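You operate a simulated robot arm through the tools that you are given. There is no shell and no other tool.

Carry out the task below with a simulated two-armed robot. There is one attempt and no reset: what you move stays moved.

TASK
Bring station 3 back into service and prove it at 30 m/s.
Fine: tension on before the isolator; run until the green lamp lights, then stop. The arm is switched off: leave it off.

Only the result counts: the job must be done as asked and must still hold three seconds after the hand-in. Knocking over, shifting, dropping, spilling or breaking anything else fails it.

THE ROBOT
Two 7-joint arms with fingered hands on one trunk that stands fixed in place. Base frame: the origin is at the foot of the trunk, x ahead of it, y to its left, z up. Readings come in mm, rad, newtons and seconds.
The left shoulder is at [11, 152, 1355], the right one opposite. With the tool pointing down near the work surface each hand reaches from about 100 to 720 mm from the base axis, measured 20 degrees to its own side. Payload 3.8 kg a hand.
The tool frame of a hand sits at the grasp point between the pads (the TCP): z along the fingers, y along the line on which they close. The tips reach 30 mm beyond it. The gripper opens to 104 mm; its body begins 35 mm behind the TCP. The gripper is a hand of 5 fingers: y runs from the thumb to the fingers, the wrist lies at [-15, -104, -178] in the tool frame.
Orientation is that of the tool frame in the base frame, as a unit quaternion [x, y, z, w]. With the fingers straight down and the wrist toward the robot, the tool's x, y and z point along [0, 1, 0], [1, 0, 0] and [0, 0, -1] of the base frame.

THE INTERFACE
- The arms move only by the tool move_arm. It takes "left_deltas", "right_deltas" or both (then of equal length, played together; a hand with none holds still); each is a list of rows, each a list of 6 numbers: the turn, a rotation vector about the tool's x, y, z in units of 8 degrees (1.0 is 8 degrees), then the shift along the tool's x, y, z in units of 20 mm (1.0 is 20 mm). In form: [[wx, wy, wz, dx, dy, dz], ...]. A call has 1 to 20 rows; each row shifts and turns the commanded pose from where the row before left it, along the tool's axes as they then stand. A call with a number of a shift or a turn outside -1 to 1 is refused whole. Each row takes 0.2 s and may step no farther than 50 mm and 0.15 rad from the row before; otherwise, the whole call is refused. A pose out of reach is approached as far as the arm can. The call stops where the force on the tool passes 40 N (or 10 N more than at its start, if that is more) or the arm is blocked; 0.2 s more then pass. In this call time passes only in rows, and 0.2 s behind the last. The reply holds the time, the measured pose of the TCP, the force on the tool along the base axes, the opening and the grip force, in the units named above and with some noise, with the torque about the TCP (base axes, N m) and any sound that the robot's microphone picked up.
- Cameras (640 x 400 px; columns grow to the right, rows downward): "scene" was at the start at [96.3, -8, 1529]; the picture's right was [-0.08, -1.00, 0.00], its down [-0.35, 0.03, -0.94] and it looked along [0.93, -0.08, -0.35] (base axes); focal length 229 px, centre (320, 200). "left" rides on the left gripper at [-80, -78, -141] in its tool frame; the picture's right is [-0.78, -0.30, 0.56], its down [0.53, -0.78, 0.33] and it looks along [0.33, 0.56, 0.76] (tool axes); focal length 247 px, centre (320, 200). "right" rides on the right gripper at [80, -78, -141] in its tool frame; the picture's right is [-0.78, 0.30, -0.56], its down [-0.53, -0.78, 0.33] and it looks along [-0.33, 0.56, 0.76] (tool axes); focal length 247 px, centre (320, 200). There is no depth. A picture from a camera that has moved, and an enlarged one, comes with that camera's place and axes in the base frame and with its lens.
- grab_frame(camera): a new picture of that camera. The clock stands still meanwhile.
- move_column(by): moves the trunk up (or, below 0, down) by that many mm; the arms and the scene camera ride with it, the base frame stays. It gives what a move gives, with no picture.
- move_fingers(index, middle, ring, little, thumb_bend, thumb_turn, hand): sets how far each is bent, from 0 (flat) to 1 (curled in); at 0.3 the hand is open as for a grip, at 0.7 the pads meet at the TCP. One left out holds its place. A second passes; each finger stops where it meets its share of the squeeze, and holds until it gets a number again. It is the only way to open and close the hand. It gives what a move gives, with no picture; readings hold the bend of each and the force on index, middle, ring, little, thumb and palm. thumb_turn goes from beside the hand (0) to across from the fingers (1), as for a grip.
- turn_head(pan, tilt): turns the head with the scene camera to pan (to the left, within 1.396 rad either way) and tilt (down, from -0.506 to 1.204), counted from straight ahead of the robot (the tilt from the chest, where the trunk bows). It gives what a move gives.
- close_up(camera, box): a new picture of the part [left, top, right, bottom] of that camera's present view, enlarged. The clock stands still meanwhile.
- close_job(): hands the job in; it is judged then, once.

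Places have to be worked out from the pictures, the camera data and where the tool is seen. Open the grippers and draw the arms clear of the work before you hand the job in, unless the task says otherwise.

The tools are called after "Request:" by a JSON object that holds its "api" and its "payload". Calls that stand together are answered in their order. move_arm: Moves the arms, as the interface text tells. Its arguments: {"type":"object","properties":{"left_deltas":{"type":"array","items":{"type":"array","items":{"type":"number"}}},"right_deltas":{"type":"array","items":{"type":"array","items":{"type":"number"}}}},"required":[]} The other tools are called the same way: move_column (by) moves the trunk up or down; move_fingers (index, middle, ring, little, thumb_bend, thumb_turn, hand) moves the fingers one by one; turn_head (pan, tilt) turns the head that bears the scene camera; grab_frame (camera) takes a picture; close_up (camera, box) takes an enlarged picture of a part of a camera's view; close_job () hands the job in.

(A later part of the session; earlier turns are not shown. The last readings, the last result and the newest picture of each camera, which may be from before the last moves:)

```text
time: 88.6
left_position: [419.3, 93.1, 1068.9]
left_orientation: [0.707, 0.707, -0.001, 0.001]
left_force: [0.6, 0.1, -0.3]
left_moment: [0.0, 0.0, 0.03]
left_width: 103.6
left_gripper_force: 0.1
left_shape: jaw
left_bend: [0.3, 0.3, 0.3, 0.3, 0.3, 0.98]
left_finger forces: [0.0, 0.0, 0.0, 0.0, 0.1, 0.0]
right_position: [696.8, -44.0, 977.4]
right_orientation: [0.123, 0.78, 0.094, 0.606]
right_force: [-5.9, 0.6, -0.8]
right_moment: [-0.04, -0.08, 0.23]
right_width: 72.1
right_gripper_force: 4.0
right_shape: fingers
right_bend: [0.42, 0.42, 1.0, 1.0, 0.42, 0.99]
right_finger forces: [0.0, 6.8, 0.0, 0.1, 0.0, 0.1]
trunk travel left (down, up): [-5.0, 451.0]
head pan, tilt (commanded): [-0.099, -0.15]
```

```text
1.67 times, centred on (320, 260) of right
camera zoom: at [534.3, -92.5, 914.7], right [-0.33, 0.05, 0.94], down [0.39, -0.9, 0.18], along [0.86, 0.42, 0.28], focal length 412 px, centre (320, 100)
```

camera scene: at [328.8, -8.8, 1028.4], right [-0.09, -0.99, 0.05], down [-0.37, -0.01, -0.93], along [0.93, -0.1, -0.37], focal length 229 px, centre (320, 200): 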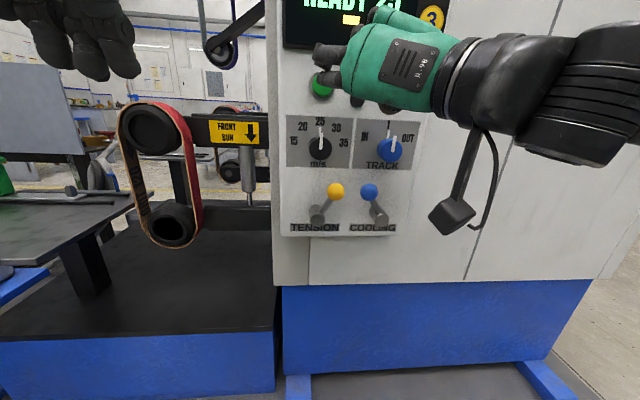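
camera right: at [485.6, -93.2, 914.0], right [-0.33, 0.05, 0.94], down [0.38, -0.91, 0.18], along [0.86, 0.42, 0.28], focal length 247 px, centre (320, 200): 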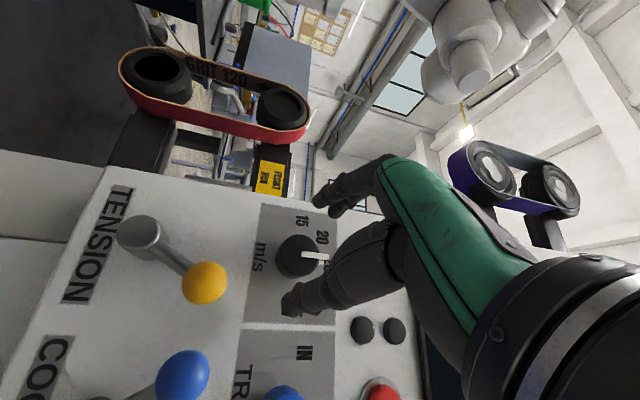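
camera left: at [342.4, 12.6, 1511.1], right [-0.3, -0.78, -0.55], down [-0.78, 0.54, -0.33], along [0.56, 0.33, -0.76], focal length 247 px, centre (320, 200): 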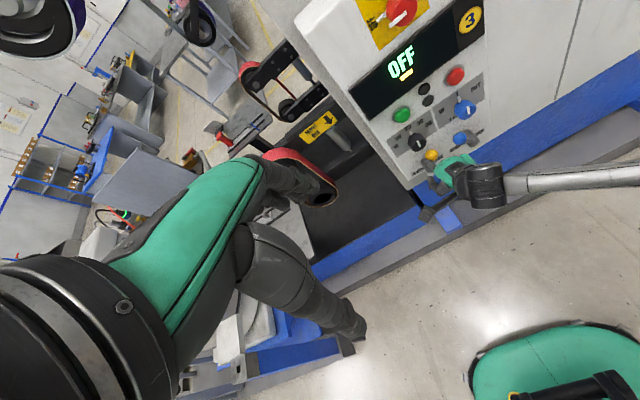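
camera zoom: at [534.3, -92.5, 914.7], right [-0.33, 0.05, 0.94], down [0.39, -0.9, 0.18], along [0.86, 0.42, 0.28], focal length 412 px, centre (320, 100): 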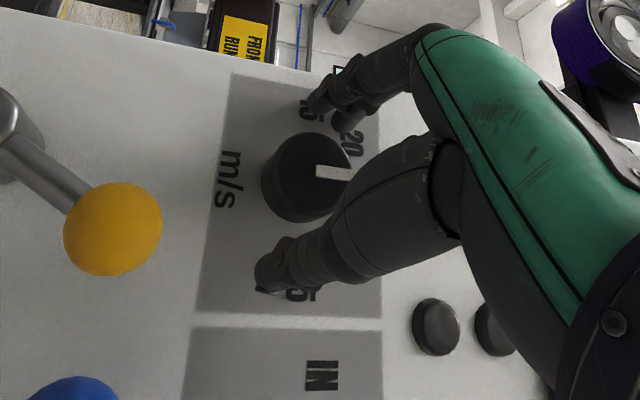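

The middle fingertip just touches the panel (7 N). I back off ~4 mm and lift ~4 mm to centre the pinch on the knob, then close.

Request:
{"api": "move_arm", "payload": {"right_deltas": [[0, 0, 0, -0.15, 0, -0.24]]}}

Request:
{"api": "move_fingers", "payload": {"hand": "right", "index": 0.68, "middle": 0.68, "thumb_bend": 0.68}}

Request:
{"api": "close_up", "payload": {"camera": "scene", "box": [260, 80, 440, 220]}}

Request:
{"api": "close_up", "payload": {"camera": "right", "box": [200, 140, 440, 380]}}

```text
time: 89.0
left_position: [420.5, 93.9, 1069.1]
left_orientation: [0.708, 0.706, -0.002, 0.0]
left_force: [-0.4, -0.1, 1.2]
left_moment: [-0.02, 0.0, -0.01]
left_width: 103.8
left_gripper_force: 0.0
left_shape: jaw
left_bend: [0.3, 0.3, 0.3, 0.3, 0.3, 0.98]
left_finger forces: [0.0, 0.0, 0.0, 0.0, 0.0, 0.0]
right_position: [695.3, -45.2, 978.5]
right_orientation: [0.125, 0.78, 0.093, 0.606]
right_force: [-0.2, -0.3, -1.0]
right_moment: [-0.02, -0.04, 0.03]
right_width: 72.3
right_gripper_force: 0.2
right_shape: fingers
right_bend: [0.42, 0.42, 1.0, 1.0, 0.42, 0.99]
right_finger forces: [0.0, 0.5, 0.1, 0.0, 0.0, 0.0]
trunk travel left (down, up): [-5.0, 451.0]
head pan, tilt (commanded): [-0.099, -0.15]
```

```text
time: 90.0
left_position: [420.6, 93.3, 1068.3]
left_orientation: [0.708, 0.706, -0.001, 0.0]
left_force: [-0.4, -0.4, 0.4]
left_moment: [0.0, 0.01, -0.01]
left_width: 103.6
left_gripper_force: 0.1
left_shape: jaw
left_bend: [0.3, 0.3, 0.3, 0.3, 0.3, 0.98]
left_finger forces: [0.0, 0.0, 0.0, 0.0, 0.0, 0.0]
right_position: [694.6, -44.8, 979.4]
right_orientation: [0.124, 0.78, 0.093, 0.606]
right_force: [3.6, 3.1, 1.9]
right_moment: [0.07, -0.08, 0.11]
right_width: 32.3
right_gripper_force: 10.4
right_shape: fingers
right_bend: [0.58, 0.62, 1.0, 1.0, 0.59, 1.0]
right_finger forces: [6.6, 5.6, 0.0, 0.0, 8.5, 0.1]
trunk travel left (down, up): [-5.0, 451.0]
head pan, tilt (commanded): [-0.099, -0.15]
```

```text
2.86 times, centred on (350, 150) of scene
camera zoom: at [328.4, -8.2, 1028.6], right [-0.09, -0.99, 0.05], down [-0.37, -0.02, -0.93], along [0.93, -0.1, -0.37], focal length 654 px, centre (234, 343)
```

zoom: 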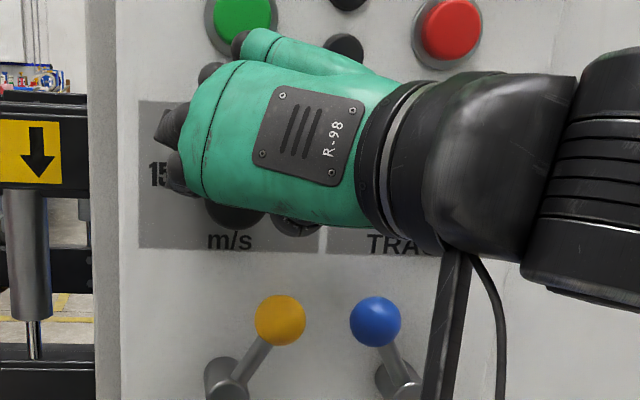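

```text
1.67 times, centred on (320, 260) of right
camera zoom: at [532.3, -92.9, 917.1], right [-0.33, 0.05, 0.94], down [0.38, -0.91, 0.18], along [0.86, 0.42, 0.28], focal length 412 px, centre (320, 100)
```

zoom: 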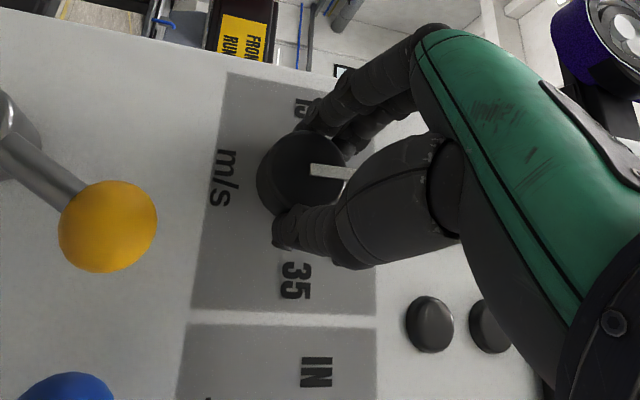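

Gripped (≈7/6/9 N). I turn about the base x axis in small steps, checking after each.

Request:
{"api": "move_arm", "payload": {"right_deltas": [[-0.234, 0.084, 0.969, 0, -0.065, 0], [-0.234, 0.084, 0.969, 0, -0.065, 0]]}}

Request:
{"api": "close_up", "payload": {"camera": "right", "box": [200, 140, 440, 380]}}

Request:
{"api": "grab_frame", "payload": {"camera": "scene"}}

```text
time: 90.6
left_position: [421.4, 92.2, 1068.7]
left_orientation: [0.707, 0.707, -0.001, 0.0]
left_force: [-0.1, -0.6, -0.2]
left_moment: [0.05, -0.02, -0.01]
left_width: 103.6
left_gripper_force: 0.1
left_shape: jaw
left_bend: [0.3, 0.3, 0.3, 0.3, 0.3, 0.98]
left_finger forces: [0.0, 0.0, 0.0, 0.0, 0.1, 0.0]
right_position: [693.6, -47.6, 977.0]
right_orientation: [0.209, 0.759, 0.201, 0.583]
right_force: [3.0, 1.7, 3.9]
right_moment: [-0.02, -0.14, 0.01]
right_width: 32.7
right_gripper_force: 9.7
right_shape: fingers
right_bend: [0.58, 0.62, 1.0, 1.0, 0.59, 1.0]
right_finger forces: [6.3, 5.7, 0.0, 0.0, 8.5, 0.1]
trunk travel left (down, up): [-5.0, 451.0]
head pan, tilt (commanded): [-0.099, -0.15]
```

```text
1.67 times, centred on (320, 260) of right
camera zoom: at [531.9, -75.9, 905.1], right [-0.33, -0.22, 0.92], down [0.38, -0.92, -0.08], along [0.86, 0.33, 0.39], focal length 412 px, centre (320, 100)
```

zoom: 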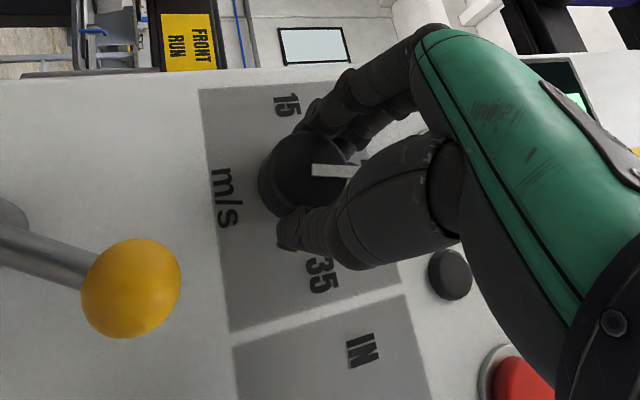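

```text
taken
camera scene: at [328.5, -8.5, 1028.6], right [-0.09, -0.99, 0.05], down [-0.37, -0.01, -0.93], along [0.93, -0.1, -0.37], focal length 229 px, centre (320, 200)
```

scene: 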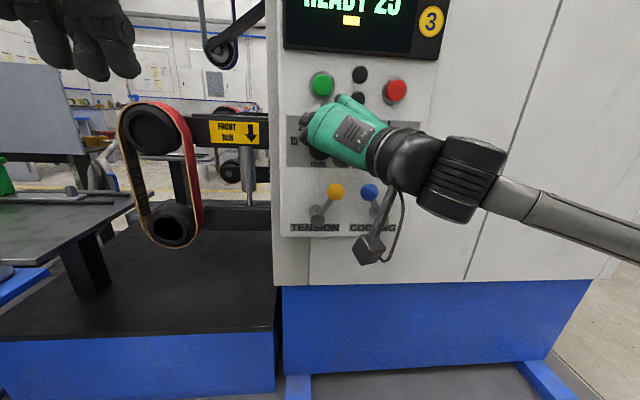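

The knob turns with the hand (pointer stays fixed relative to the fingers). I continue the remaining 24°.

Request:
{"api": "move_arm", "payload": {"right_deltas": [[-0.234, 0.084, 0.969, 0, -0.065, 0], [-0.234, 0.084, 0.969, 0, -0.065, 0]]}}

Request:
{"api": "close_up", "payload": {"camera": "right", "box": [200, 140, 440, 380]}}

Request:
{"api": "close_up", "payload": {"camera": "scene", "box": [260, 0, 440, 180]}}

```text
time: 91.2
left_position: [417.1, 93.8, 1070.4]
left_orientation: [0.708, 0.706, 0.0, 0.002]
left_force: [-0.4, -0.5, 0.4]
left_moment: [0.03, 0.0, 0.02]
left_width: 103.6
left_gripper_force: 0.1
left_shape: jaw
left_bend: [0.3, 0.3, 0.3, 0.3, 0.3, 0.98]
left_finger forces: [0.0, 0.1, 0.1, 0.0, 0.0, 0.1]
right_position: [695.7, -72.8, 984.2]
right_orientation: [0.284, 0.725, 0.306, 0.547]
right_force: [-0.9, 5.6, 8.6]
right_moment: [0.17, -0.23, 0.2]
right_width: 22.1
right_gripper_force: 4.2
right_shape: fingers
right_bend: [0.56, 0.68, 1.0, 1.0, 0.68, 1.0]
right_finger forces: [8.5, 0.0, 0.0, 0.1, 0.1, 0.0]
right hand out of reach, approached as far as the arm can: row 2
trunk travel left (down, up): [-5.0, 451.0]
head pan, tilt (commanded): [-0.099, -0.15]
```

```text
1.67 times, centred on (320, 260) of right
camera zoom: at [533.8, -80.9, 905.2], right [-0.33, -0.46, 0.82], down [0.39, -0.86, -0.33], along [0.86, 0.21, 0.47], focal length 412 px, centre (320, 100)
```

zoom: 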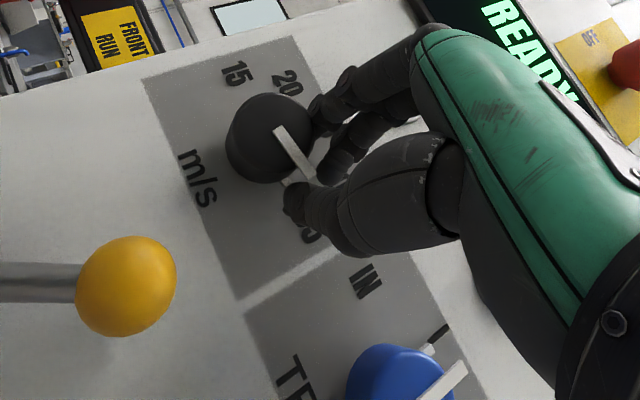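

```text
2.22 times, centred on (350, 90) of scene
camera zoom: at [325.1, -7.8, 1030.3], right [-0.09, -0.99, 0.05], down [-0.37, -0.02, -0.93], along [0.93, -0.1, -0.36], focal length 508 px, centre (253, 444)
```

zoom: 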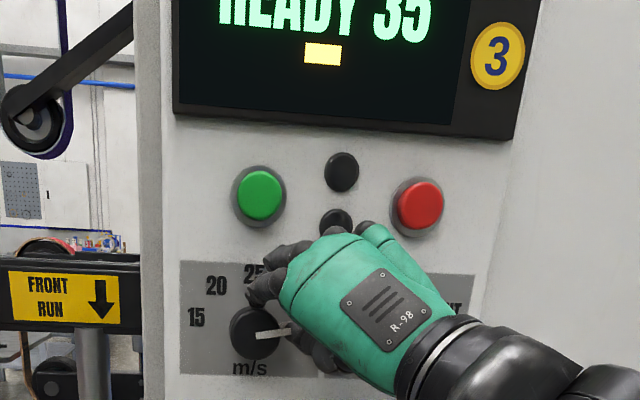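

The arm ran out of its range on the last row and dragged the knob on to 35 (display READY 35). I back straight out, then I will turn it back one step to 30.

Request:
{"api": "move_arm", "payload": {"right_deltas": [[0, 0, 0, 0.12, -0.04, -0.48], [0, 0, 0, 0.24, -0.08, -0.97], [0, 0, 0, 0.24, -0.08, -0.97]]}}

Request:
{"api": "move_fingers", "payload": {"hand": "right", "index": 0.42, "middle": 0.42, "thumb_bend": 0.42}}

Request:
{"api": "close_up", "payload": {"camera": "scene", "box": [260, 0, 440, 240]}}

```text
time: 92.0
left_position: [420.7, 93.6, 1069.5]
left_orientation: [0.708, 0.706, -0.002, 0.0]
left_force: [-0.4, -0.1, 0.5]
left_moment: [0.0, -0.02, 0.02]
left_width: 103.9
left_gripper_force: 0.0
left_shape: jaw
left_bend: [0.3, 0.3, 0.3, 0.3, 0.3, 0.98]
left_finger forces: [0.0, 0.1, 0.1, 0.0, 0.0, 0.1]
right_position: [652.0, -75.0, 980.6]
right_orientation: [0.286, 0.728, 0.303, 0.545]
right_force: [-0.4, 0.0, 0.6]
right_moment: [0.01, 0.02, -0.01]
right_width: 6.5
right_gripper_force: 0.1
right_shape: fingers
right_bend: [0.68, 0.68, 1.0, 1.0, 0.68, 1.0]
right_finger forces: [0.1, 0.1, 0.1, 0.1, 0.1, 0.1]
right hand out of reach, approached as far as the arm can: row 3
trunk travel left (down, up): [-5.0, 451.0]
head pan, tilt (commanded): [-0.099, -0.15]
```

```text
time: 93.0
left_position: [420.2, 93.7, 1069.1]
left_orientation: [0.708, 0.706, -0.002, 0.0]
left_force: [-0.3, 0.5, -0.2]
left_moment: [-0.01, 0.04, 0.0]
left_width: 103.7
left_gripper_force: 0.1
left_shape: jaw
left_bend: [0.3, 0.3, 0.3, 0.3, 0.3, 0.98]
left_finger forces: [0.0, 0.0, 0.0, 0.0, 0.0, 0.1]
right_position: [652.0, -74.4, 982.0]
right_orientation: [0.286, 0.727, 0.304, 0.546]
right_force: [0.2, 0.7, -0.3]
right_moment: [0.03, -0.02, -0.01]
right_width: 72.1
right_gripper_force: 0.1
right_shape: fingers
right_bend: [0.42, 0.42, 1.0, 1.0, 0.42, 0.99]
right_finger forces: [0.0, 0.1, 0.0, 0.0, 0.0, 0.1]
trunk travel left (down, up): [-5.0, 451.0]
head pan, tilt (commanded): [-0.099, -0.15]
```

```text
1.67 times, centred on (350, 120) of scene
camera zoom: at [328.4, -8.7, 1028.6], right [-0.09, -0.99, 0.05], down [-0.37, -0.01, -0.93], along [0.93, -0.1, -0.37], focal length 381 px, centre (270, 333)
```

zoom: 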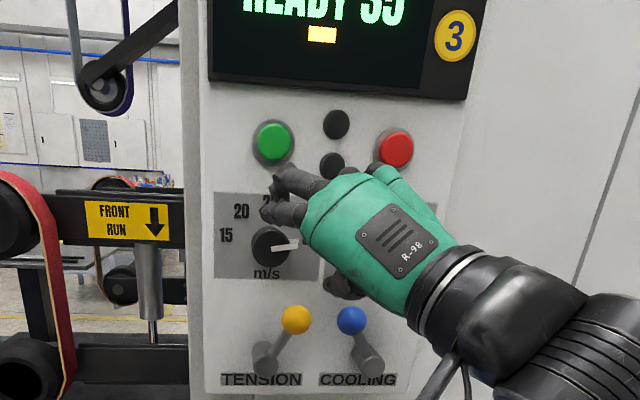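

The knob now points at 35. To gain roll range at y=−45, I yaw the hand ~15° to the left (wrist goes right), then move over to the knob axis again, staying back.

Request:
{"api": "move_arm", "payload": {"right_deltas": [[-0.62, 0.754, -0.22, 0, 0, 0], [-0.62, 0.754, -0.22, 0, 0, 0]]}}

```text
time: 93.6
left_position: [420.4, 93.1, 1069.0]
left_orientation: [0.708, 0.706, 0.0, 0.001]
left_force: [0.2, -0.3, 0.0]
left_moment: [0.01, 0.03, 0.0]
left_width: 103.5
left_gripper_force: 0.1
left_shape: jaw
left_bend: [0.3, 0.3, 0.3, 0.3, 0.3, 0.98]
left_finger forces: [0.0, 0.0, 0.0, 0.1, 0.0, 0.0]
right_position: [650.3, -74.1, 980.1]
right_orientation: [0.182, 0.758, 0.378, 0.499]
right_force: [-0.1, 0.5, -0.5]
right_moment: [0.0, -0.01, 0.01]
right_width: 72.3
right_gripper_force: 0.0
right_shape: fingers
right_bend: [0.42, 0.42, 1.0, 1.0, 0.42, 0.99]
right_finger forces: [0.0, 0.1, 0.1, 0.0, 0.0, 0.1]
trunk travel left (down, up): [-5.0, 451.0]
head pan, tilt (commanded): [-0.099, -0.15]
```

Now I centre on the knob (back at x≈650) and test in free space whether the 40° counter-clockwise turn about base x is within range.

Request:
{"api": "move_arm", "payload": {"right_deltas": [[0, 0, 0, 0.67, 0.45, 0.37], [0.435, 0.101, -0.894, 0, 0, 0], [0.435, 0.101, -0.894, 0, 0, 0], [0.435, 0.101, -0.894, 0, 0, 0], [0.435, 0.101, -0.894, 0, 0, 0], [0.435, 0.101, -0.894, 0, 0, 0]]}}

```text
time: 95.0
left_position: [422.3, 93.2, 1068.9]
left_orientation: [0.708, 0.707, -0.002, -0.001]
left_force: [0.2, -0.2, -0.6]
left_moment: [-0.05, 0.03, 0.01]
left_width: 103.4
left_gripper_force: 0.1
left_shape: jaw
left_bend: [0.3, 0.3, 0.3, 0.3, 0.3, 0.98]
left_finger forces: [0.0, 0.0, 0.0, 0.0, 0.0, 0.1]
right_position: [656.8, -19.3, 924.0]
right_orientation: [0.006, 0.839, 0.096, 0.536]
right_force: [0.6, 0.5, -0.1]
right_moment: [-0.03, 0.03, 0.01]
right_width: 72.4
right_gripper_force: 0.0
right_shape: fingers
right_bend: [0.42, 0.42, 1.0, 1.0, 0.42, 0.99]
right_finger forces: [0.0, 0.0, 0.0, 0.0, 0.0, 0.1]
right hand out of reach, approached as far as the arm can: row 5, 6
trunk travel left (down, up): [-5.0, 451.0]
head pan, tilt (commanded): [-0.099, -0.15]
```

Only ~24° is available in one go. I'll do it from the φ≈48° to 72° part of the range that worked before; I rotate the hand back to that start orientation and re-centre.

Request:
{"api": "move_arm", "payload": {"right_deltas": [[0, 0, 0, -0.83, -0.29, -0.55], [0, 0, 0, -0.83, -0.29, -0.55], [-0.032, -0.289, 0.832, 0, 0, 0], [-0.032, -0.289, 0.832, 0, 0, 0], [-0.032, -0.289, 0.832, 0, 0, 0], [-0.032, -0.289, 0.832, 0, 0, 0], [-0.032, -0.289, 0.832, 0, 0, 0]]}}

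```text
time: 96.6
left_position: [420.3, 92.7, 1069.0]
left_orientation: [0.707, 0.707, 0.0, 0.0]
left_force: [-0.3, 0.0, 0.4]
left_moment: [-0.02, -0.02, 0.01]
left_width: 103.5
left_gripper_force: 0.1
left_shape: jaw
left_bend: [0.3, 0.3, 0.3, 0.3, 0.3, 0.98]
left_finger forces: [0.0, 0.1, 0.1, 0.1, 0.0, 0.0]
right_position: [656.4, -22.0, 925.2]
right_orientation: [0.197, 0.774, 0.221, 0.56]
right_force: [0.0, -0.8, 0.1]
right_moment: [0.02, 0.0, 0.01]
right_width: 72.6
right_gripper_force: 0.1
right_shape: fingers
right_bend: [0.42, 0.42, 1.0, 1.0, 0.42, 0.99]
right_finger forces: [0.1, 0.0, 0.1, 0.0, 0.0, 0.0]
right hand out of reach, approached as far as the arm can: row 1, 2, 6, 7
trunk travel left (down, up): [-5.0, 451.0]
head pan, tilt (commanded): [-0.099, -0.15]
```

The translation was blocked at that limit orientation; now that the roll is partly back, I retry moving up and right to the knob axis.

Request:
{"api": "move_arm", "payload": {"right_deltas": [[0, 0, 0, -0.9, 0.16, -0.39], [0, 0, 0, -0.9, 0.16, -0.39], [0, 0, 0, -0.9, 0.16, -0.39]]}}

Request:
{"api": "grab_frame", "payload": {"camera": "scene"}}

```text
time: 97.4
left_position: [420.4, 93.2, 1070.4]
left_orientation: [0.707, 0.707, -0.001, 0.0]
left_force: [-0.3, -0.6, -0.9]
left_moment: [-0.01, 0.02, 0.02]
left_width: 103.4
left_gripper_force: 0.1
left_shape: jaw
left_bend: [0.3, 0.3, 0.3, 0.3, 0.3, 0.98]
left_finger forces: [0.0, 0.0, 0.1, 0.0, 0.0, 0.0]
right_position: [651.0, -45.9, 979.1]
right_orientation: [0.197, 0.775, 0.222, 0.558]
right_force: [0.2, -1.8, 0.3]
right_moment: [-0.01, 0.02, 0.05]
right_width: 72.5
right_gripper_force: 0.0
right_shape: fingers
right_bend: [0.42, 0.42, 1.0, 1.0, 0.42, 0.99]
right_finger forces: [0.0, 0.0, 0.1, 0.1, 0.0, 0.0]
trunk travel left (down, up): [-5.0, 451.0]
head pan, tilt (commanded): [-0.099, -0.15]
```

```text
taken
camera scene: at [328.0, -8.8, 1028.8], right [-0.09, -0.99, 0.05], down [-0.37, -0.01, -0.93], along [0.93, -0.1, -0.37], focal length 229 px, centre (320, 200)
```

scene: 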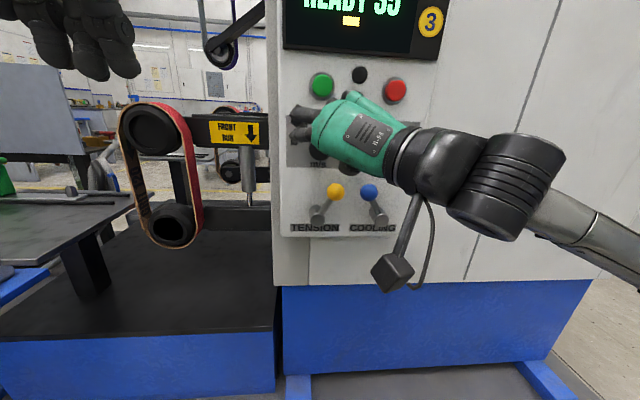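

I roll +8° more for a longer counter-clockwise stroke and check that it is accepted.

Request:
{"api": "move_arm", "payload": {"right_deltas": [[-0.296, 0.057, 0.954, 0, 0, 0]]}}

```text
time: 97.8
left_position: [421.6, 92.6, 1068.1]
left_orientation: [0.707, 0.707, -0.001, -0.001]
left_force: [0.0, -0.9, -0.1]
left_moment: [-0.02, 0.04, 0.01]
left_width: 103.5
left_gripper_force: 0.1
left_shape: jaw
left_bend: [0.3, 0.3, 0.3, 0.3, 0.3, 0.98]
left_finger forces: [0.0, 0.0, 0.0, 0.0, 0.1, 0.1]
right_position: [650.7, -46.2, 978.8]
right_orientation: [0.236, 0.757, 0.276, 0.543]
right_force: [-1.1, 0.4, -0.4]
right_moment: [-0.01, 0.01, -0.01]
right_width: 72.3
right_gripper_force: 0.1
right_shape: fingers
right_bend: [0.42, 0.42, 1.0, 1.0, 0.42, 0.99]
right_finger forces: [0.0, 0.0, 0.0, 0.0, 0.0, 0.0]
trunk travel left (down, up): [-5.0, 451.0]
head pan, tilt (commanded): [-0.099, -0.15]
```

Accepted (φ≈48°). Now I advance onto the knob (TCP to ≈(694,−52,978)).

Request:
{"api": "move_arm", "payload": {"right_deltas": [[0, 0, 0, -0.27, -0.037, 0.67], [0, 0, 0, -0.27, -0.037, 0.67], [0, 0, 0, -0.27, -0.037, 0.67]]}}

Request:
{"api": "close_up", "payload": {"camera": "right", "box": [200, 140, 440, 380]}}

Request:
{"api": "close_up", "payload": {"camera": "scene", "box": [260, 60, 440, 200]}}

```text
time: 98.6
left_position: [420.9, 92.4, 1068.8]
left_orientation: [0.708, 0.706, -0.001, 0.0]
left_force: [0.5, 0.4, 0.0]
left_moment: [-0.02, 0.01, 0.01]
left_width: 103.4
left_gripper_force: 0.0
left_shape: jaw
left_bend: [0.3, 0.3, 0.3, 0.3, 0.3, 0.98]
left_finger forces: [0.0, 0.1, 0.1, 0.0, 0.0, 0.0]
right_position: [694.9, -52.8, 979.8]
right_orientation: [0.235, 0.757, 0.274, 0.544]
right_force: [0.0, -0.6, 0.8]
right_moment: [-0.02, -0.01, 0.02]
right_width: 72.5
right_gripper_force: 0.1
right_shape: fingers
right_bend: [0.42, 0.42, 1.0, 1.0, 0.42, 0.99]
right_finger forces: [0.1, 0.0, 0.1, 0.0, 0.1, 0.0]
trunk travel left (down, up): [-5.0, 451.0]
head pan, tilt (commanded): [-0.099, -0.15]
```

```text
1.67 times, centred on (320, 260) of right
camera zoom: at [532.3, -78.5, 907.9], right [-0.28, -0.38, 0.88], down [0.43, -0.87, -0.24], along [0.86, 0.31, 0.41], focal length 412 px, centre (320, 100)
```

zoom: 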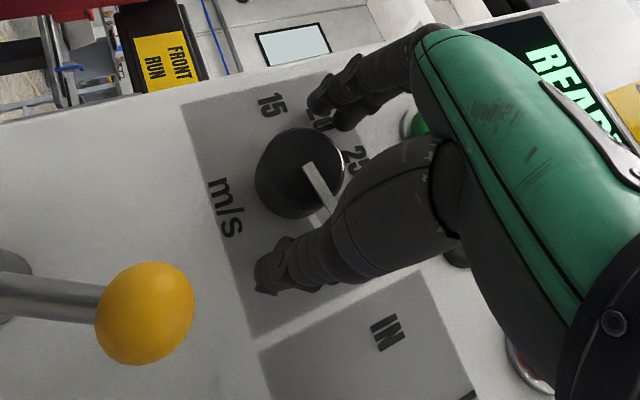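

```text
2.86 times, centred on (350, 130) of scene
camera zoom: at [328.6, -8.7, 1028.5], right [-0.09, -0.99, 0.05], down [-0.37, -0.01, -0.93], along [0.93, -0.1, -0.37], focal length 654 px, centre (234, 400)
```

zoom: 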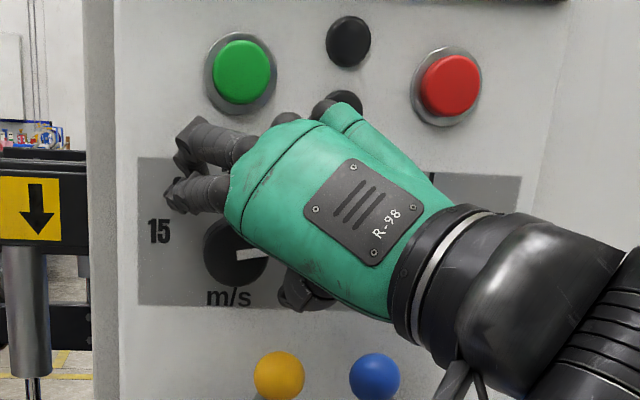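

The knob is between index and thumb again. I close the pinch.

Request:
{"api": "move_fingers", "payload": {"hand": "right", "index": 0.68, "middle": 0.68, "thumb_bend": 0.68}}

Request:
{"api": "move_arm", "payload": {"right_deltas": [[0.298, -0.058, -0.952, 0.03, 0.088, 0], [0.298, -0.058, -0.952, 0.03, 0.088, 0]]}}

Request:
{"api": "close_up", "payload": {"camera": "right", "box": [200, 140, 440, 380]}}

Request:
{"api": "close_up", "payload": {"camera": "scene", "box": [260, 0, 440, 180]}}

```text
time: 99.6
left_position: [420.7, 93.5, 1069.2]
left_orientation: [0.708, 0.706, -0.001, -0.001]
left_force: [-0.7, -0.6, -0.2]
left_moment: [0.01, 0.0, 0.0]
left_width: 103.6
left_gripper_force: 0.0
left_shape: jaw
left_bend: [0.3, 0.3, 0.3, 0.3, 0.3, 0.98]
left_finger forces: [0.0, 0.0, 0.0, 0.0, 0.0, 0.0]
right_position: [694.9, -51.7, 981.2]
right_orientation: [0.235, 0.757, 0.274, 0.545]
right_force: [1.9, 1.7, 3.0]
right_moment: [0.03, -0.1, 0.04]
right_width: 32.3
right_gripper_force: 10.1
right_shape: fingers
right_bend: [0.58, 0.63, 1.0, 1.0, 0.59, 1.0]
right_finger forces: [6.9, 4.6, 0.1, 0.0, 8.5, 0.0]
trunk travel left (down, up): [-5.0, 451.0]
head pan, tilt (commanded): [-0.099, -0.15]
```

```text
time: 100.2
left_position: [419.9, 93.8, 1070.8]
left_orientation: [0.708, 0.706, -0.001, 0.0]
left_force: [-0.5, 0.0, -0.3]
left_moment: [0.03, 0.03, -0.01]
left_width: 103.9
left_gripper_force: 0.2
left_shape: jaw
left_bend: [0.3, 0.3, 0.3, 0.3, 0.3, 0.98]
left_finger forces: [0.0, 0.0, 0.1, 0.0, 0.0, 0.0]
right_position: [695.6, -47.8, 982.0]
right_orientation: [0.158, 0.788, 0.167, 0.572]
right_force: [1.7, 1.5, 3.1]
right_moment: [0.09, -0.08, 0.02]
right_width: 31.8
right_gripper_force: 10.5
right_shape: fingers
right_bend: [0.59, 0.64, 1.0, 1.0, 0.59, 1.0]
right_finger forces: [6.7, 5.1, 0.0, 0.1, 8.6, 0.1]
trunk travel left (down, up): [-5.0, 451.0]
head pan, tilt (commanded): [-0.099, -0.15]
```

```text
1.67 times, centred on (320, 260) of right
camera zoom: at [531.9, -93.3, 920.2], right [-0.28, -0.12, 0.95], down [0.43, -0.9, 0.01], along [0.86, 0.41, 0.31], focal length 412 px, centre (320, 100)
```

zoom: 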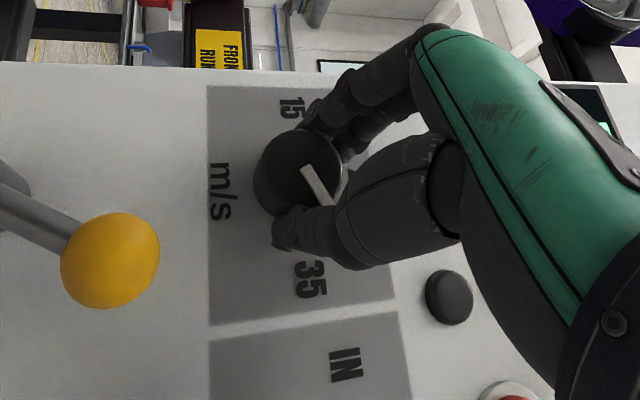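

```text
2.22 times, centred on (350, 90) of scene
camera zoom: at [328.2, -8.0, 1028.8], right [-0.09, -0.99, 0.05], down [-0.37, -0.02, -0.93], along [0.93, -0.1, -0.37], focal length 508 px, centre (253, 444)
```

zoom: 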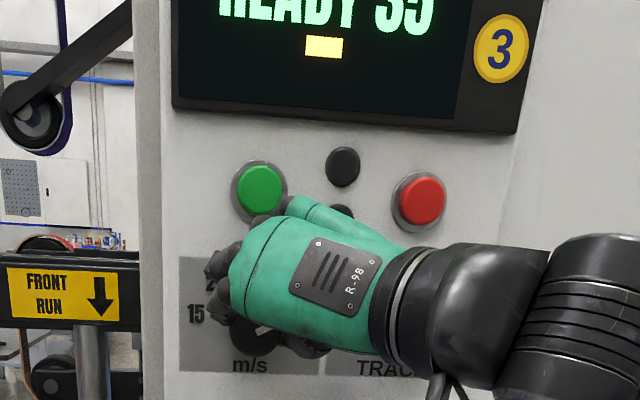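

The knob follows (display still 35 at −16°, boundary expected at −20°). One more 8° step.

Request:
{"api": "move_arm", "payload": {"right_deltas": [[0.298, -0.058, -0.952, 0.03, 0.088, 0]]}}

Request:
{"api": "close_up", "payload": {"camera": "right", "box": [200, 140, 440, 380]}}

Request:
{"api": "close_up", "payload": {"camera": "scene", "box": [260, 0, 440, 180]}}

```text
time: 100.6
left_position: [421.2, 93.8, 1069.4]
left_orientation: [0.708, 0.707, -0.002, 0.001]
left_force: [0.0, 0.0, 0.0]
left_moment: [-0.05, -0.03, -0.03]
left_width: 103.5
left_gripper_force: 0.1
left_shape: jaw
left_bend: [0.3, 0.3, 0.3, 0.3, 0.3, 0.98]
left_finger forces: [0.1, 0.1, 0.0, 0.1, 0.0, 0.0]
right_position: [694.6, -46.2, 982.4]
right_orientation: [0.118, 0.798, 0.112, 0.581]
right_force: [4.0, 1.1, 2.8]
right_moment: [0.06, -0.11, 0.04]
right_width: 32.0
right_gripper_force: 9.9
right_shape: fingers
right_bend: [0.59, 0.64, 1.0, 1.0, 0.59, 1.0]
right_finger forces: [6.2, 5.1, 0.0, 0.1, 8.6, 0.0]
trunk travel left (down, up): [-5.0, 451.0]
head pan, tilt (commanded): [-0.099, -0.15]
```

```text
1.67 times, centred on (320, 260) of right
camera zoom: at [531.7, -99.6, 927.7], right [-0.28, 0.01, 0.96], down [0.43, -0.89, 0.14], along [0.86, 0.45, 0.25], focal length 412 px, centre (320, 100)
```

zoom: 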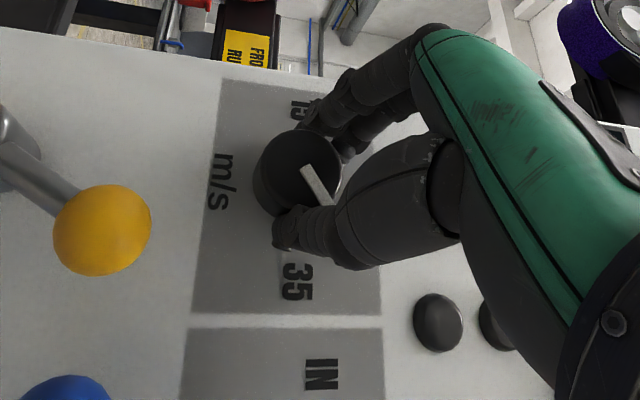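

```text
2.22 times, centred on (350, 90) of scene
camera zoom: at [328.5, -7.6, 1028.6], right [-0.09, -0.99, 0.05], down [-0.37, -0.02, -0.93], along [0.93, -0.1, -0.37], focal length 508 px, centre (253, 444)
```

zoom: 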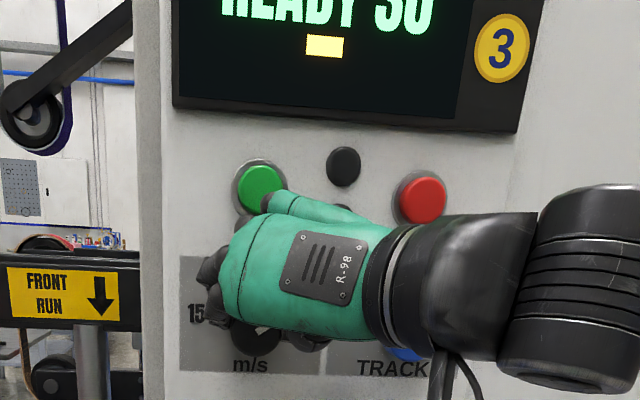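

The display now reads READY 30. I open the fingers carefully and look whether the pointer settles on the 30 mark.

Request:
{"api": "move_fingers", "payload": {"hand": "right", "index": 0.42, "middle": 0.42, "thumb_bend": 0.42}}

Request:
{"api": "move_arm", "payload": {"right_deltas": [[0, 0, 0, 0.3, -0.06, -0.95], [0, 0, 0, 0.3, -0.06, -0.95]]}}

Request:
{"api": "close_up", "payload": {"camera": "right", "box": [200, 140, 440, 380]}}

Request:
{"api": "grab_frame", "payload": {"camera": "scene"}}

```text
time: 101.6
left_position: [420.4, 92.7, 1069.7]
left_orientation: [0.707, 0.707, -0.002, 0.0]
left_force: [1.3, -0.5, 0.7]
left_moment: [-0.01, 0.0, -0.01]
left_width: 103.6
left_gripper_force: 0.1
left_shape: jaw
left_bend: [0.3, 0.3, 0.3, 0.3, 0.3, 0.98]
left_finger forces: [0.0, 0.1, 0.0, 0.1, 0.0, 0.0]
right_position: [694.9, -46.5, 981.6]
right_orientation: [0.117, 0.798, 0.111, 0.581]
right_force: [0.2, 0.0, 0.9]
right_moment: [0.01, 0.02, 0.0]
right_width: 72.3
right_gripper_force: 0.1
right_shape: fingers
right_bend: [0.42, 0.42, 1.0, 1.0, 0.42, 0.99]
right_finger forces: [0.1, 0.0, 0.0, 0.0, 0.1, 0.1]
trunk travel left (down, up): [-5.0, 451.0]
head pan, tilt (commanded): [-0.099, -0.15]
```

```text
time: 102.2
left_position: [421.9, 93.1, 1067.9]
left_orientation: [0.708, 0.706, -0.001, -0.001]
left_force: [-0.3, 0.4, -0.5]
left_moment: [-0.02, 0.01, -0.03]
left_width: 103.7
left_gripper_force: 0.0
left_shape: jaw
left_bend: [0.3, 0.3, 0.3, 0.3, 0.3, 0.98]
left_finger forces: [0.0, 0.1, 0.0, 0.1, 0.0, 0.0]
right_position: [654.5, -46.5, 979.9]
right_orientation: [0.119, 0.797, 0.112, 0.581]
right_force: [-0.5, -0.9, 0.2]
right_moment: [0.0, 0.0, 0.01]
right_width: 72.0
right_gripper_force: 0.0
right_shape: fingers
right_bend: [0.42, 0.42, 1.0, 1.0, 0.42, 0.99]
right_finger forces: [0.0, 0.1, 0.1, 0.1, 0.0, 0.0]
trunk travel left (down, up): [-5.0, 451.0]
head pan, tilt (commanded): [-0.099, -0.15]
```

```text
1.67 times, centred on (320, 260) of right
camera zoom: at [492.5, -100.3, 924.1], right [-0.28, 0.01, 0.96], down [0.43, -0.89, 0.14], along [0.86, 0.45, 0.25], focal length 412 px, centre (320, 100)
```

zoom: 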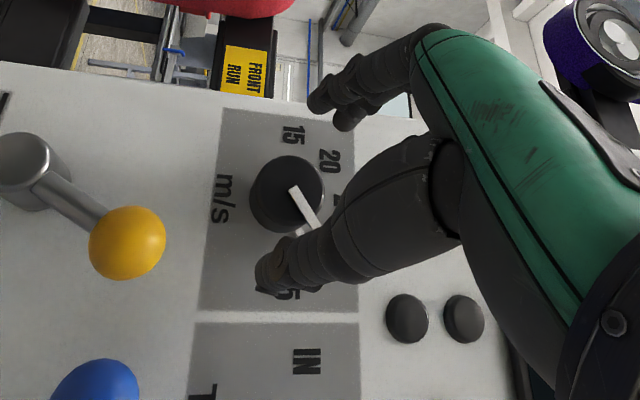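

```text
taken
camera scene: at [328.2, -8.8, 1028.7], right [-0.09, -0.99, 0.05], down [-0.37, -0.01, -0.93], along [0.93, -0.1, -0.37], focal length 229 px, centre (320, 200)
```

scene: 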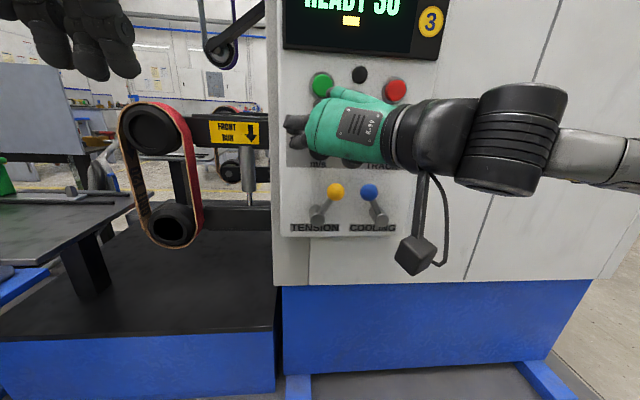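

I move the hand up and right out of the way to see the dial from the front.

Request:
{"api": "move_arm", "payload": {"right_deltas": [[0, 0, 0, -0.97, -0.29, -0.39], [0, 0, 0, -0.97, -0.29, -0.39], [0, 0, 0, -0.97, -0.29, -0.39], [0, 0, 0, -0.97, -0.29, -0.39], [0, 0, 0, -0.97, -0.29, -0.39]]}}

Request:
{"api": "close_up", "payload": {"camera": "scene", "box": [260, 60, 440, 240]}}

```text
time: 103.4
left_position: [419.8, 93.0, 1069.2]
left_orientation: [0.708, 0.706, -0.001, 0.0]
left_force: [0.0, 0.4, -0.6]
left_moment: [0.0, -0.01, 0.0]
left_width: 103.7
left_gripper_force: 0.1
left_shape: jaw
left_bend: [0.3, 0.3, 0.3, 0.3, 0.3, 0.98]
left_finger forces: [0.0, 0.0, 0.0, 0.0, 0.1, 0.0]
right_position: [652.9, -71.9, 1020.7]
right_orientation: [0.12, 0.796, 0.113, 0.582]
right_force: [-0.3, 0.7, 0.2]
right_moment: [-0.01, -0.03, 0.03]
right_width: 72.1
right_gripper_force: 0.0
right_shape: fingers
right_bend: [0.42, 0.42, 1.0, 1.0, 0.42, 0.99]
right_finger forces: [0.1, 0.0, 0.0, 0.0, 0.1, 0.0]
right hand out of reach, approached as far as the arm can: row 3, 4, 5
trunk travel left (down, up): [-5.0, 451.0]
head pan, tilt (commanded): [-0.099, -0.15]
```

```text
2.22 times, centred on (350, 150) of scene
camera zoom: at [328.4, -8.7, 1028.6], right [-0.09, -0.99, 0.05], down [-0.37, -0.01, -0.93], along [0.93, -0.1, -0.37], focal length 508 px, centre (253, 311)
```

zoom: 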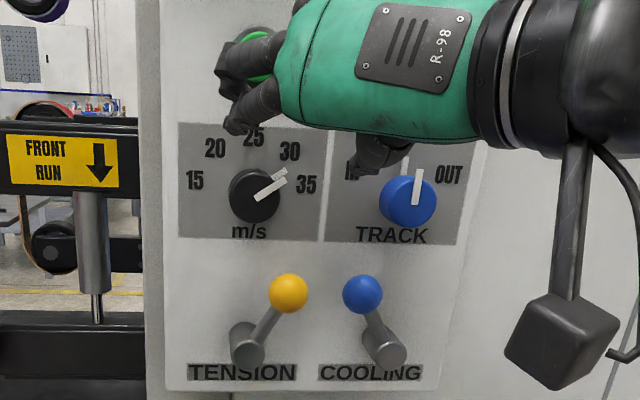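

The pointer rests at ~58°, only just inside the 30 band, so I will bring it another ~16° back to sit on the 30 mark. I return to the start pose in front of the knob (roll back +24°).

Request:
{"api": "move_arm", "payload": {"right_deltas": [[0, 0, 0, 0.78, 0.19, 0.195], [0, 0, 0, 0.78, 0.19, 0.195], [0, 0, 0, 0.78, 0.19, 0.195], [-0.295, 0.059, 0.953, 0, 0, 0], [-0.295, 0.059, 0.953, 0, 0, 0], [-0.295, 0.059, 0.953, 0, 0, 0]]}}

```text
time: 104.8
left_position: [421.5, 93.6, 1067.6]
left_orientation: [0.708, 0.707, -0.002, 0.0]
left_force: [0.0, -0.5, 0.0]
left_moment: [-0.02, 0.01, 0.01]
left_width: 103.6
left_gripper_force: 0.0
left_shape: jaw
left_bend: [0.3, 0.3, 0.3, 0.3, 0.3, 0.98]
left_finger forces: [0.0, 0.0, 0.1, 0.0, 0.0, 0.1]
right_position: [649.6, -46.3, 977.2]
right_orientation: [0.237, 0.757, 0.274, 0.544]
right_force: [-0.2, 1.0, 0.0]
right_moment: [-0.01, 0.02, 0.01]
right_width: 72.4
right_gripper_force: 0.1
right_shape: fingers
right_bend: [0.42, 0.42, 1.0, 1.0, 0.42, 0.99]
right_finger forces: [0.1, 0.0, 0.0, 0.1, 0.1, 0.0]
trunk travel left (down, up): [-5.0, 451.0]
head pan, tilt (commanded): [-0.099, -0.15]
```

Same start pose reached. I advance onto the knob and close the pinch again.

Request:
{"api": "move_arm", "payload": {"right_deltas": [[0, 0, 0, -0.327, -0.007, 0.69], [0, 0, 0, -0.327, -0.007, 0.69], [0, 0, 0, -0.327, -0.007, 0.69]]}}

Request:
{"api": "move_fingers", "payload": {"hand": "right", "index": 0.68, "middle": 0.68, "thumb_bend": 0.68}}

Request:
{"api": "close_up", "payload": {"camera": "scene", "box": [260, 0, 440, 180]}}

```text
time: 105.6
left_position: [422.1, 92.1, 1068.0]
left_orientation: [0.707, 0.707, -0.001, 0.001]
left_force: [-0.5, -0.7, 0.4]
left_moment: [-0.02, -0.04, -0.01]
left_width: 103.5
left_gripper_force: 0.0
left_shape: jaw
left_bend: [0.3, 0.3, 0.3, 0.3, 0.3, 0.98]
left_finger forces: [0.1, 0.0, 0.0, 0.0, 0.0, 0.1]
right_position: [693.5, -52.8, 978.4]
right_orientation: [0.236, 0.757, 0.274, 0.544]
right_force: [0.4, -0.1, 1.2]
right_moment: [0.02, -0.06, 0.0]
right_width: 72.3
right_gripper_force: 0.0
right_shape: fingers
right_bend: [0.42, 0.42, 1.0, 1.0, 0.42, 0.99]
right_finger forces: [0.1, 0.0, 0.0, 0.1, 0.0, 0.1]
trunk travel left (down, up): [-5.0, 451.0]
head pan, tilt (commanded): [-0.099, -0.15]
```

```text
time: 106.6
left_position: [420.3, 92.9, 1068.7]
left_orientation: [0.708, 0.706, -0.002, 0.0]
left_force: [0.6, 0.4, 0.1]
left_moment: [-0.01, -0.03, 0.0]
left_width: 103.5
left_gripper_force: 0.1
left_shape: jaw
left_bend: [0.3, 0.3, 0.3, 0.3, 0.3, 0.98]
left_finger forces: [0.0, 0.1, 0.1, 0.0, 0.0, 0.1]
right_position: [692.2, -54.1, 981.0]
right_orientation: [0.235, 0.757, 0.274, 0.544]
right_force: [3.0, 2.6, 5.7]
right_moment: [0.09, -0.16, 0.06]
right_width: 32.1
right_gripper_force: 10.5
right_shape: fingers
right_bend: [0.57, 0.63, 1.0, 1.0, 0.6, 1.0]
right_finger forces: [7.9, 5.0, 0.0, 0.0, 7.2, 0.0]
trunk travel left (down, up): [-5.0, 451.0]
head pan, tilt (commanded): [-0.099, -0.15]
```

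```text
2.22 times, centred on (350, 90) of scene
camera zoom: at [328.2, -8.1, 1028.8], right [-0.09, -0.99, 0.05], down [-0.37, -0.02, -0.93], along [0.93, -0.1, -0.37], focal length 508 px, centre (253, 444)
```

zoom: 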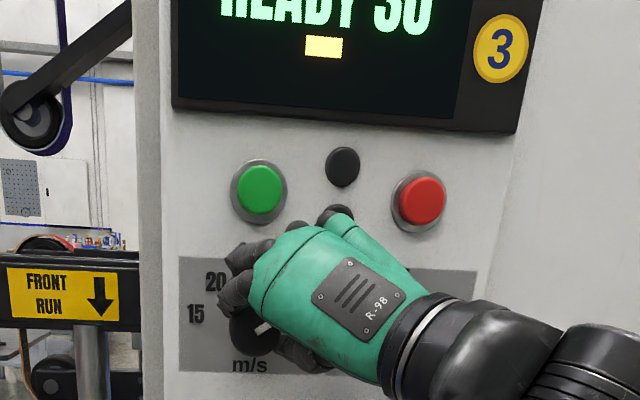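

Gripped, display still 30. I turn 16° counter-clockwise, then open and back off.

Request:
{"api": "move_arm", "payload": {"right_deltas": [[0.298, -0.058, -0.952, 0.03, 0.088, 0], [0.298, -0.058, -0.952, 0.03, 0.088, 0]]}}

Request:
{"api": "move_fingers", "payload": {"hand": "right", "index": 0.42, "middle": 0.42, "thumb_bend": 0.42}}

Request:
{"api": "move_arm", "payload": {"right_deltas": [[0, 0, 0, 0.3, -0.06, -0.95], [0, 0, 0, 0.3, -0.06, -0.95], [0, 0, 0, -0.97, -0.29, -0.39], [0, 0, 0, -0.97, -0.29, -0.39]]}}

Request:
{"api": "close_up", "payload": {"camera": "scene", "box": [260, 0, 440, 240]}}

```text
time: 107.2
left_position: [420.8, 93.8, 1068.4]
left_orientation: [0.708, 0.707, -0.001, 0.001]
left_force: [0.8, -0.6, 0.6]
left_moment: [0.0, -0.03, 0.03]
left_width: 103.7
left_gripper_force: 0.1
left_shape: jaw
left_bend: [0.3, 0.3, 0.3, 0.3, 0.3, 0.98]
left_finger forces: [0.0, 0.0, 0.1, 0.1, 0.0, 0.0]
right_position: [692.1, -47.7, 983.1]
right_orientation: [0.157, 0.788, 0.165, 0.571]
right_force: [-0.1, 1.8, 2.7]
right_moment: [0.05, -0.1, 0.03]
right_width: 32.1
right_gripper_force: 10.7
right_shape: fingers
right_bend: [0.58, 0.64, 1.0, 1.0, 0.59, 1.0]
right_finger forces: [7.1, 4.6, 0.0, 0.1, 8.6, 0.0]
trunk travel left (down, up): [-5.0, 451.0]
head pan, tilt (commanded): [-0.099, -0.15]
```

```text
time: 108.2
left_position: [421.7, 92.8, 1068.5]
left_orientation: [0.708, 0.706, -0.001, 0.0]
left_force: [-0.8, -0.9, -0.6]
left_moment: [0.01, -0.02, -0.01]
left_width: 103.4
left_gripper_force: 0.0
left_shape: jaw
left_bend: [0.3, 0.3, 0.3, 0.3, 0.3, 0.98]
left_finger forces: [0.0, 0.0, 0.1, 0.0, 0.0, 0.1]
right_position: [692.7, -48.9, 981.1]
right_orientation: [0.158, 0.788, 0.166, 0.571]
right_force: [0.5, -0.3, 1.4]
right_moment: [0.01, 0.04, 0.01]
right_width: 72.0
right_gripper_force: 0.0
right_shape: fingers
right_bend: [0.42, 0.42, 1.0, 1.0, 0.42, 0.99]
right_finger forces: [0.0, 0.1, 0.0, 0.1, 0.1, 0.1]
trunk travel left (down, up): [-5.0, 451.0]
head pan, tilt (commanded): [-0.099, -0.15]
```

```text
time: 109.2
left_position: [420.3, 92.9, 1069.1]
left_orientation: [0.707, 0.707, -0.002, 0.002]
left_force: [-0.3, -0.1, 0.6]
left_moment: [-0.02, 0.0, -0.02]
left_width: 103.6
left_gripper_force: 0.1
left_shape: jaw
left_bend: [0.3, 0.3, 0.3, 0.3, 0.3, 0.98]
left_finger forces: [0.0, 0.1, 0.1, 0.0, 0.1, 0.0]
right_position: [646.1, -78.4, 1015.5]
right_orientation: [0.157, 0.788, 0.166, 0.571]
right_force: [0.1, -0.4, -0.8]
right_moment: [0.01, 0.01, 0.01]
right_width: 72.5
right_gripper_force: 0.1
right_shape: fingers
right_bend: [0.42, 0.42, 1.0, 1.0, 0.42, 0.99]
right_finger forces: [0.0, 0.0, 0.0, 0.0, 0.0, 0.0]
trunk travel left (down, up): [-5.0, 451.0]
head pan, tilt (commanded): [-0.099, -0.15]
```

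```text
1.67 times, centred on (350, 120) of scene
camera zoom: at [327.8, -8.7, 1028.9], right [-0.09, -0.99, 0.05], down [-0.37, -0.01, -0.93], along [0.93, -0.1, -0.36], focal length 381 px, centre (270, 333)
```

zoom: 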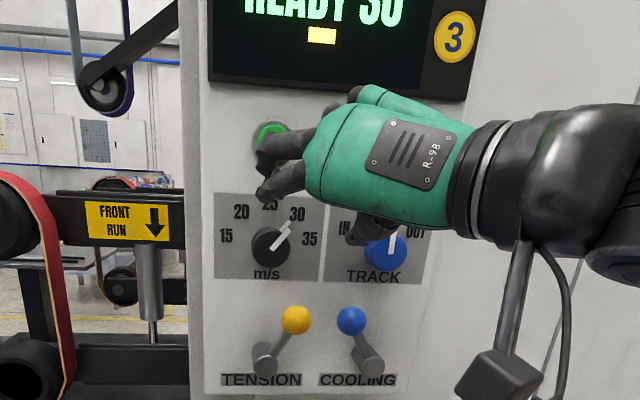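

The pointer is now on 30. Next I form a pointing index (others folded) to press the green start button at ≈(722,−45,1063).

Request:
{"api": "move_fingers", "payload": {"hand": "right", "index": 0.38, "middle": 1, "thumb_bend": 1, "thumb_turn": 0.5}}

Request:
{"api": "move_arm", "payload": {"right_deltas": [[0, 0, 0, -0.95, 0.12, -0.3], [0, 0, 0, -0.95, 0.12, -0.3]]}}

Request:
{"api": "turn_head", "payload": {"pan": -0.1, "tilt": -0.35}}

Request:
{"api": "grab_frame", "payload": {"camera": "scene"}}

Request:
{"api": "grab_frame", "payload": {"camera": "right"}}

```text
time: 110.2
left_position: [420.6, 93.3, 1069.2]
left_orientation: [0.708, 0.707, -0.001, -0.001]
left_force: [0.2, -0.5, 0.9]
left_moment: [0.0, -0.01, -0.02]
left_width: 103.8
left_gripper_force: 0.1
left_shape: jaw
left_bend: [0.3, 0.3, 0.3, 0.3, 0.3, 0.98]
left_finger forces: [0.0, 0.0, 0.0, 0.0, 0.1, 0.0]
right_position: [644.9, -77.8, 1014.1]
right_orientation: [0.158, 0.788, 0.167, 0.571]
right_force: [0.5, -0.1, 0.0]
right_moment: [0.0, 0.01, 0.0]
right_width: 36.4
right_gripper_force: 0.0
right_shape: fingers
right_bend: [0.38, 1.0, 1.0, 1.0, 1.0, 0.51]
right_finger forces: [0.1, 0.0, 0.1, 0.0, 0.1, 0.0]
trunk travel left (down, up): [-5.0, 451.0]
head pan, tilt (commanded): [-0.099, -0.15]
```

```text
time: 110.8
left_position: [420.6, 93.5, 1069.7]
left_orientation: [0.708, 0.707, 0.0, 0.002]
left_force: [0.4, -0.5, -0.7]
left_moment: [0.03, -0.01, 0.04]
left_width: 103.4
left_gripper_force: 0.1
left_shape: jaw
left_bend: [0.3, 0.3, 0.3, 0.3, 0.3, 0.98]
left_finger forces: [0.0, 0.1, 0.1, 0.1, 0.0, 0.0]
right_position: [647.2, -89.9, 1053.5]
right_orientation: [0.158, 0.788, 0.167, 0.571]
right_force: [0.0, 0.2, -0.1]
right_moment: [-0.01, 0.0, -0.01]
right_width: 36.4
right_gripper_force: 0.1
right_shape: fingers
right_bend: [0.38, 1.0, 1.0, 1.0, 1.0, 0.51]
right_finger forces: [0.0, 0.0, 0.0, 0.0, 0.1, 0.0]
trunk travel left (down, up): [-5.0, 451.0]
head pan, tilt (commanded): [-0.099, -0.15]
```

```text
time: 111.5
left_position: [421.4, 91.6, 1068.6]
left_orientation: [0.708, 0.706, -0.001, 0.0]
left_force: [-0.6, 0.4, 0.8]
left_moment: [0.0, 0.0, 0.02]
left_width: 103.6
left_gripper_force: 0.1
left_shape: jaw
left_bend: [0.3, 0.3, 0.3, 0.3, 0.3, 0.98]
left_finger forces: [0.0, 0.0, 0.1, 0.0, 0.0, 0.0]
right_position: [647.6, -91.7, 1051.9]
right_orientation: [0.157, 0.789, 0.166, 0.57]
right_force: [-0.3, 0.1, -0.3]
right_moment: [-0.01, 0.01, -0.02]
right_width: 36.6
right_gripper_force: 0.0
right_shape: fingers
right_bend: [0.38, 1.0, 1.0, 1.0, 1.0, 0.51]
right_finger forces: [0.1, 0.0, 0.0, 0.0, 0.1, 0.0]
trunk travel left (down, up): [-5.0, 451.0]
head pan, tilt (commanded): [-0.099, -0.351]
```

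```text
taken
camera scene: at [328.6, -7.8, 1047.2], right [-0.09, -0.99, 0.05], down [-0.18, -0.03, -0.98], along [0.98, -0.09, -0.17], focal length 229 px, centre (320, 200)
```

scene: 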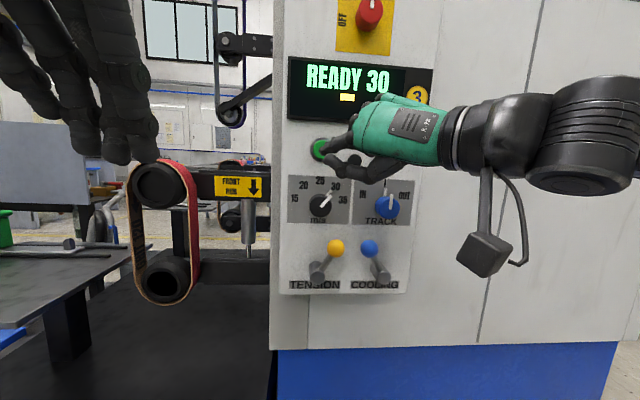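

```text
taken
camera right: at [484.9, -136.2, 990.6], right [-0.28, -0.12, 0.95], down [0.43, -0.9, 0.01], along [0.86, 0.41, 0.31], focal length 247 px, centre (320, 200)
```

right: 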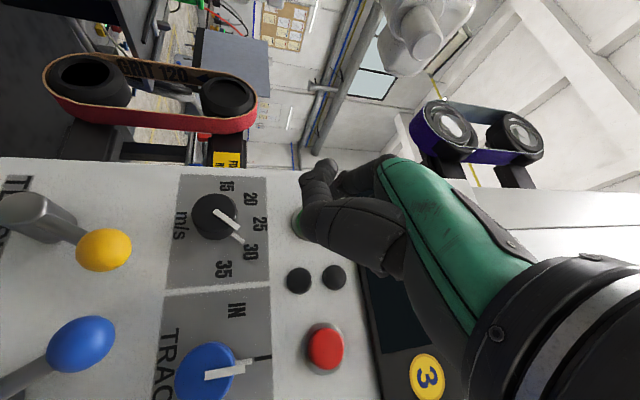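

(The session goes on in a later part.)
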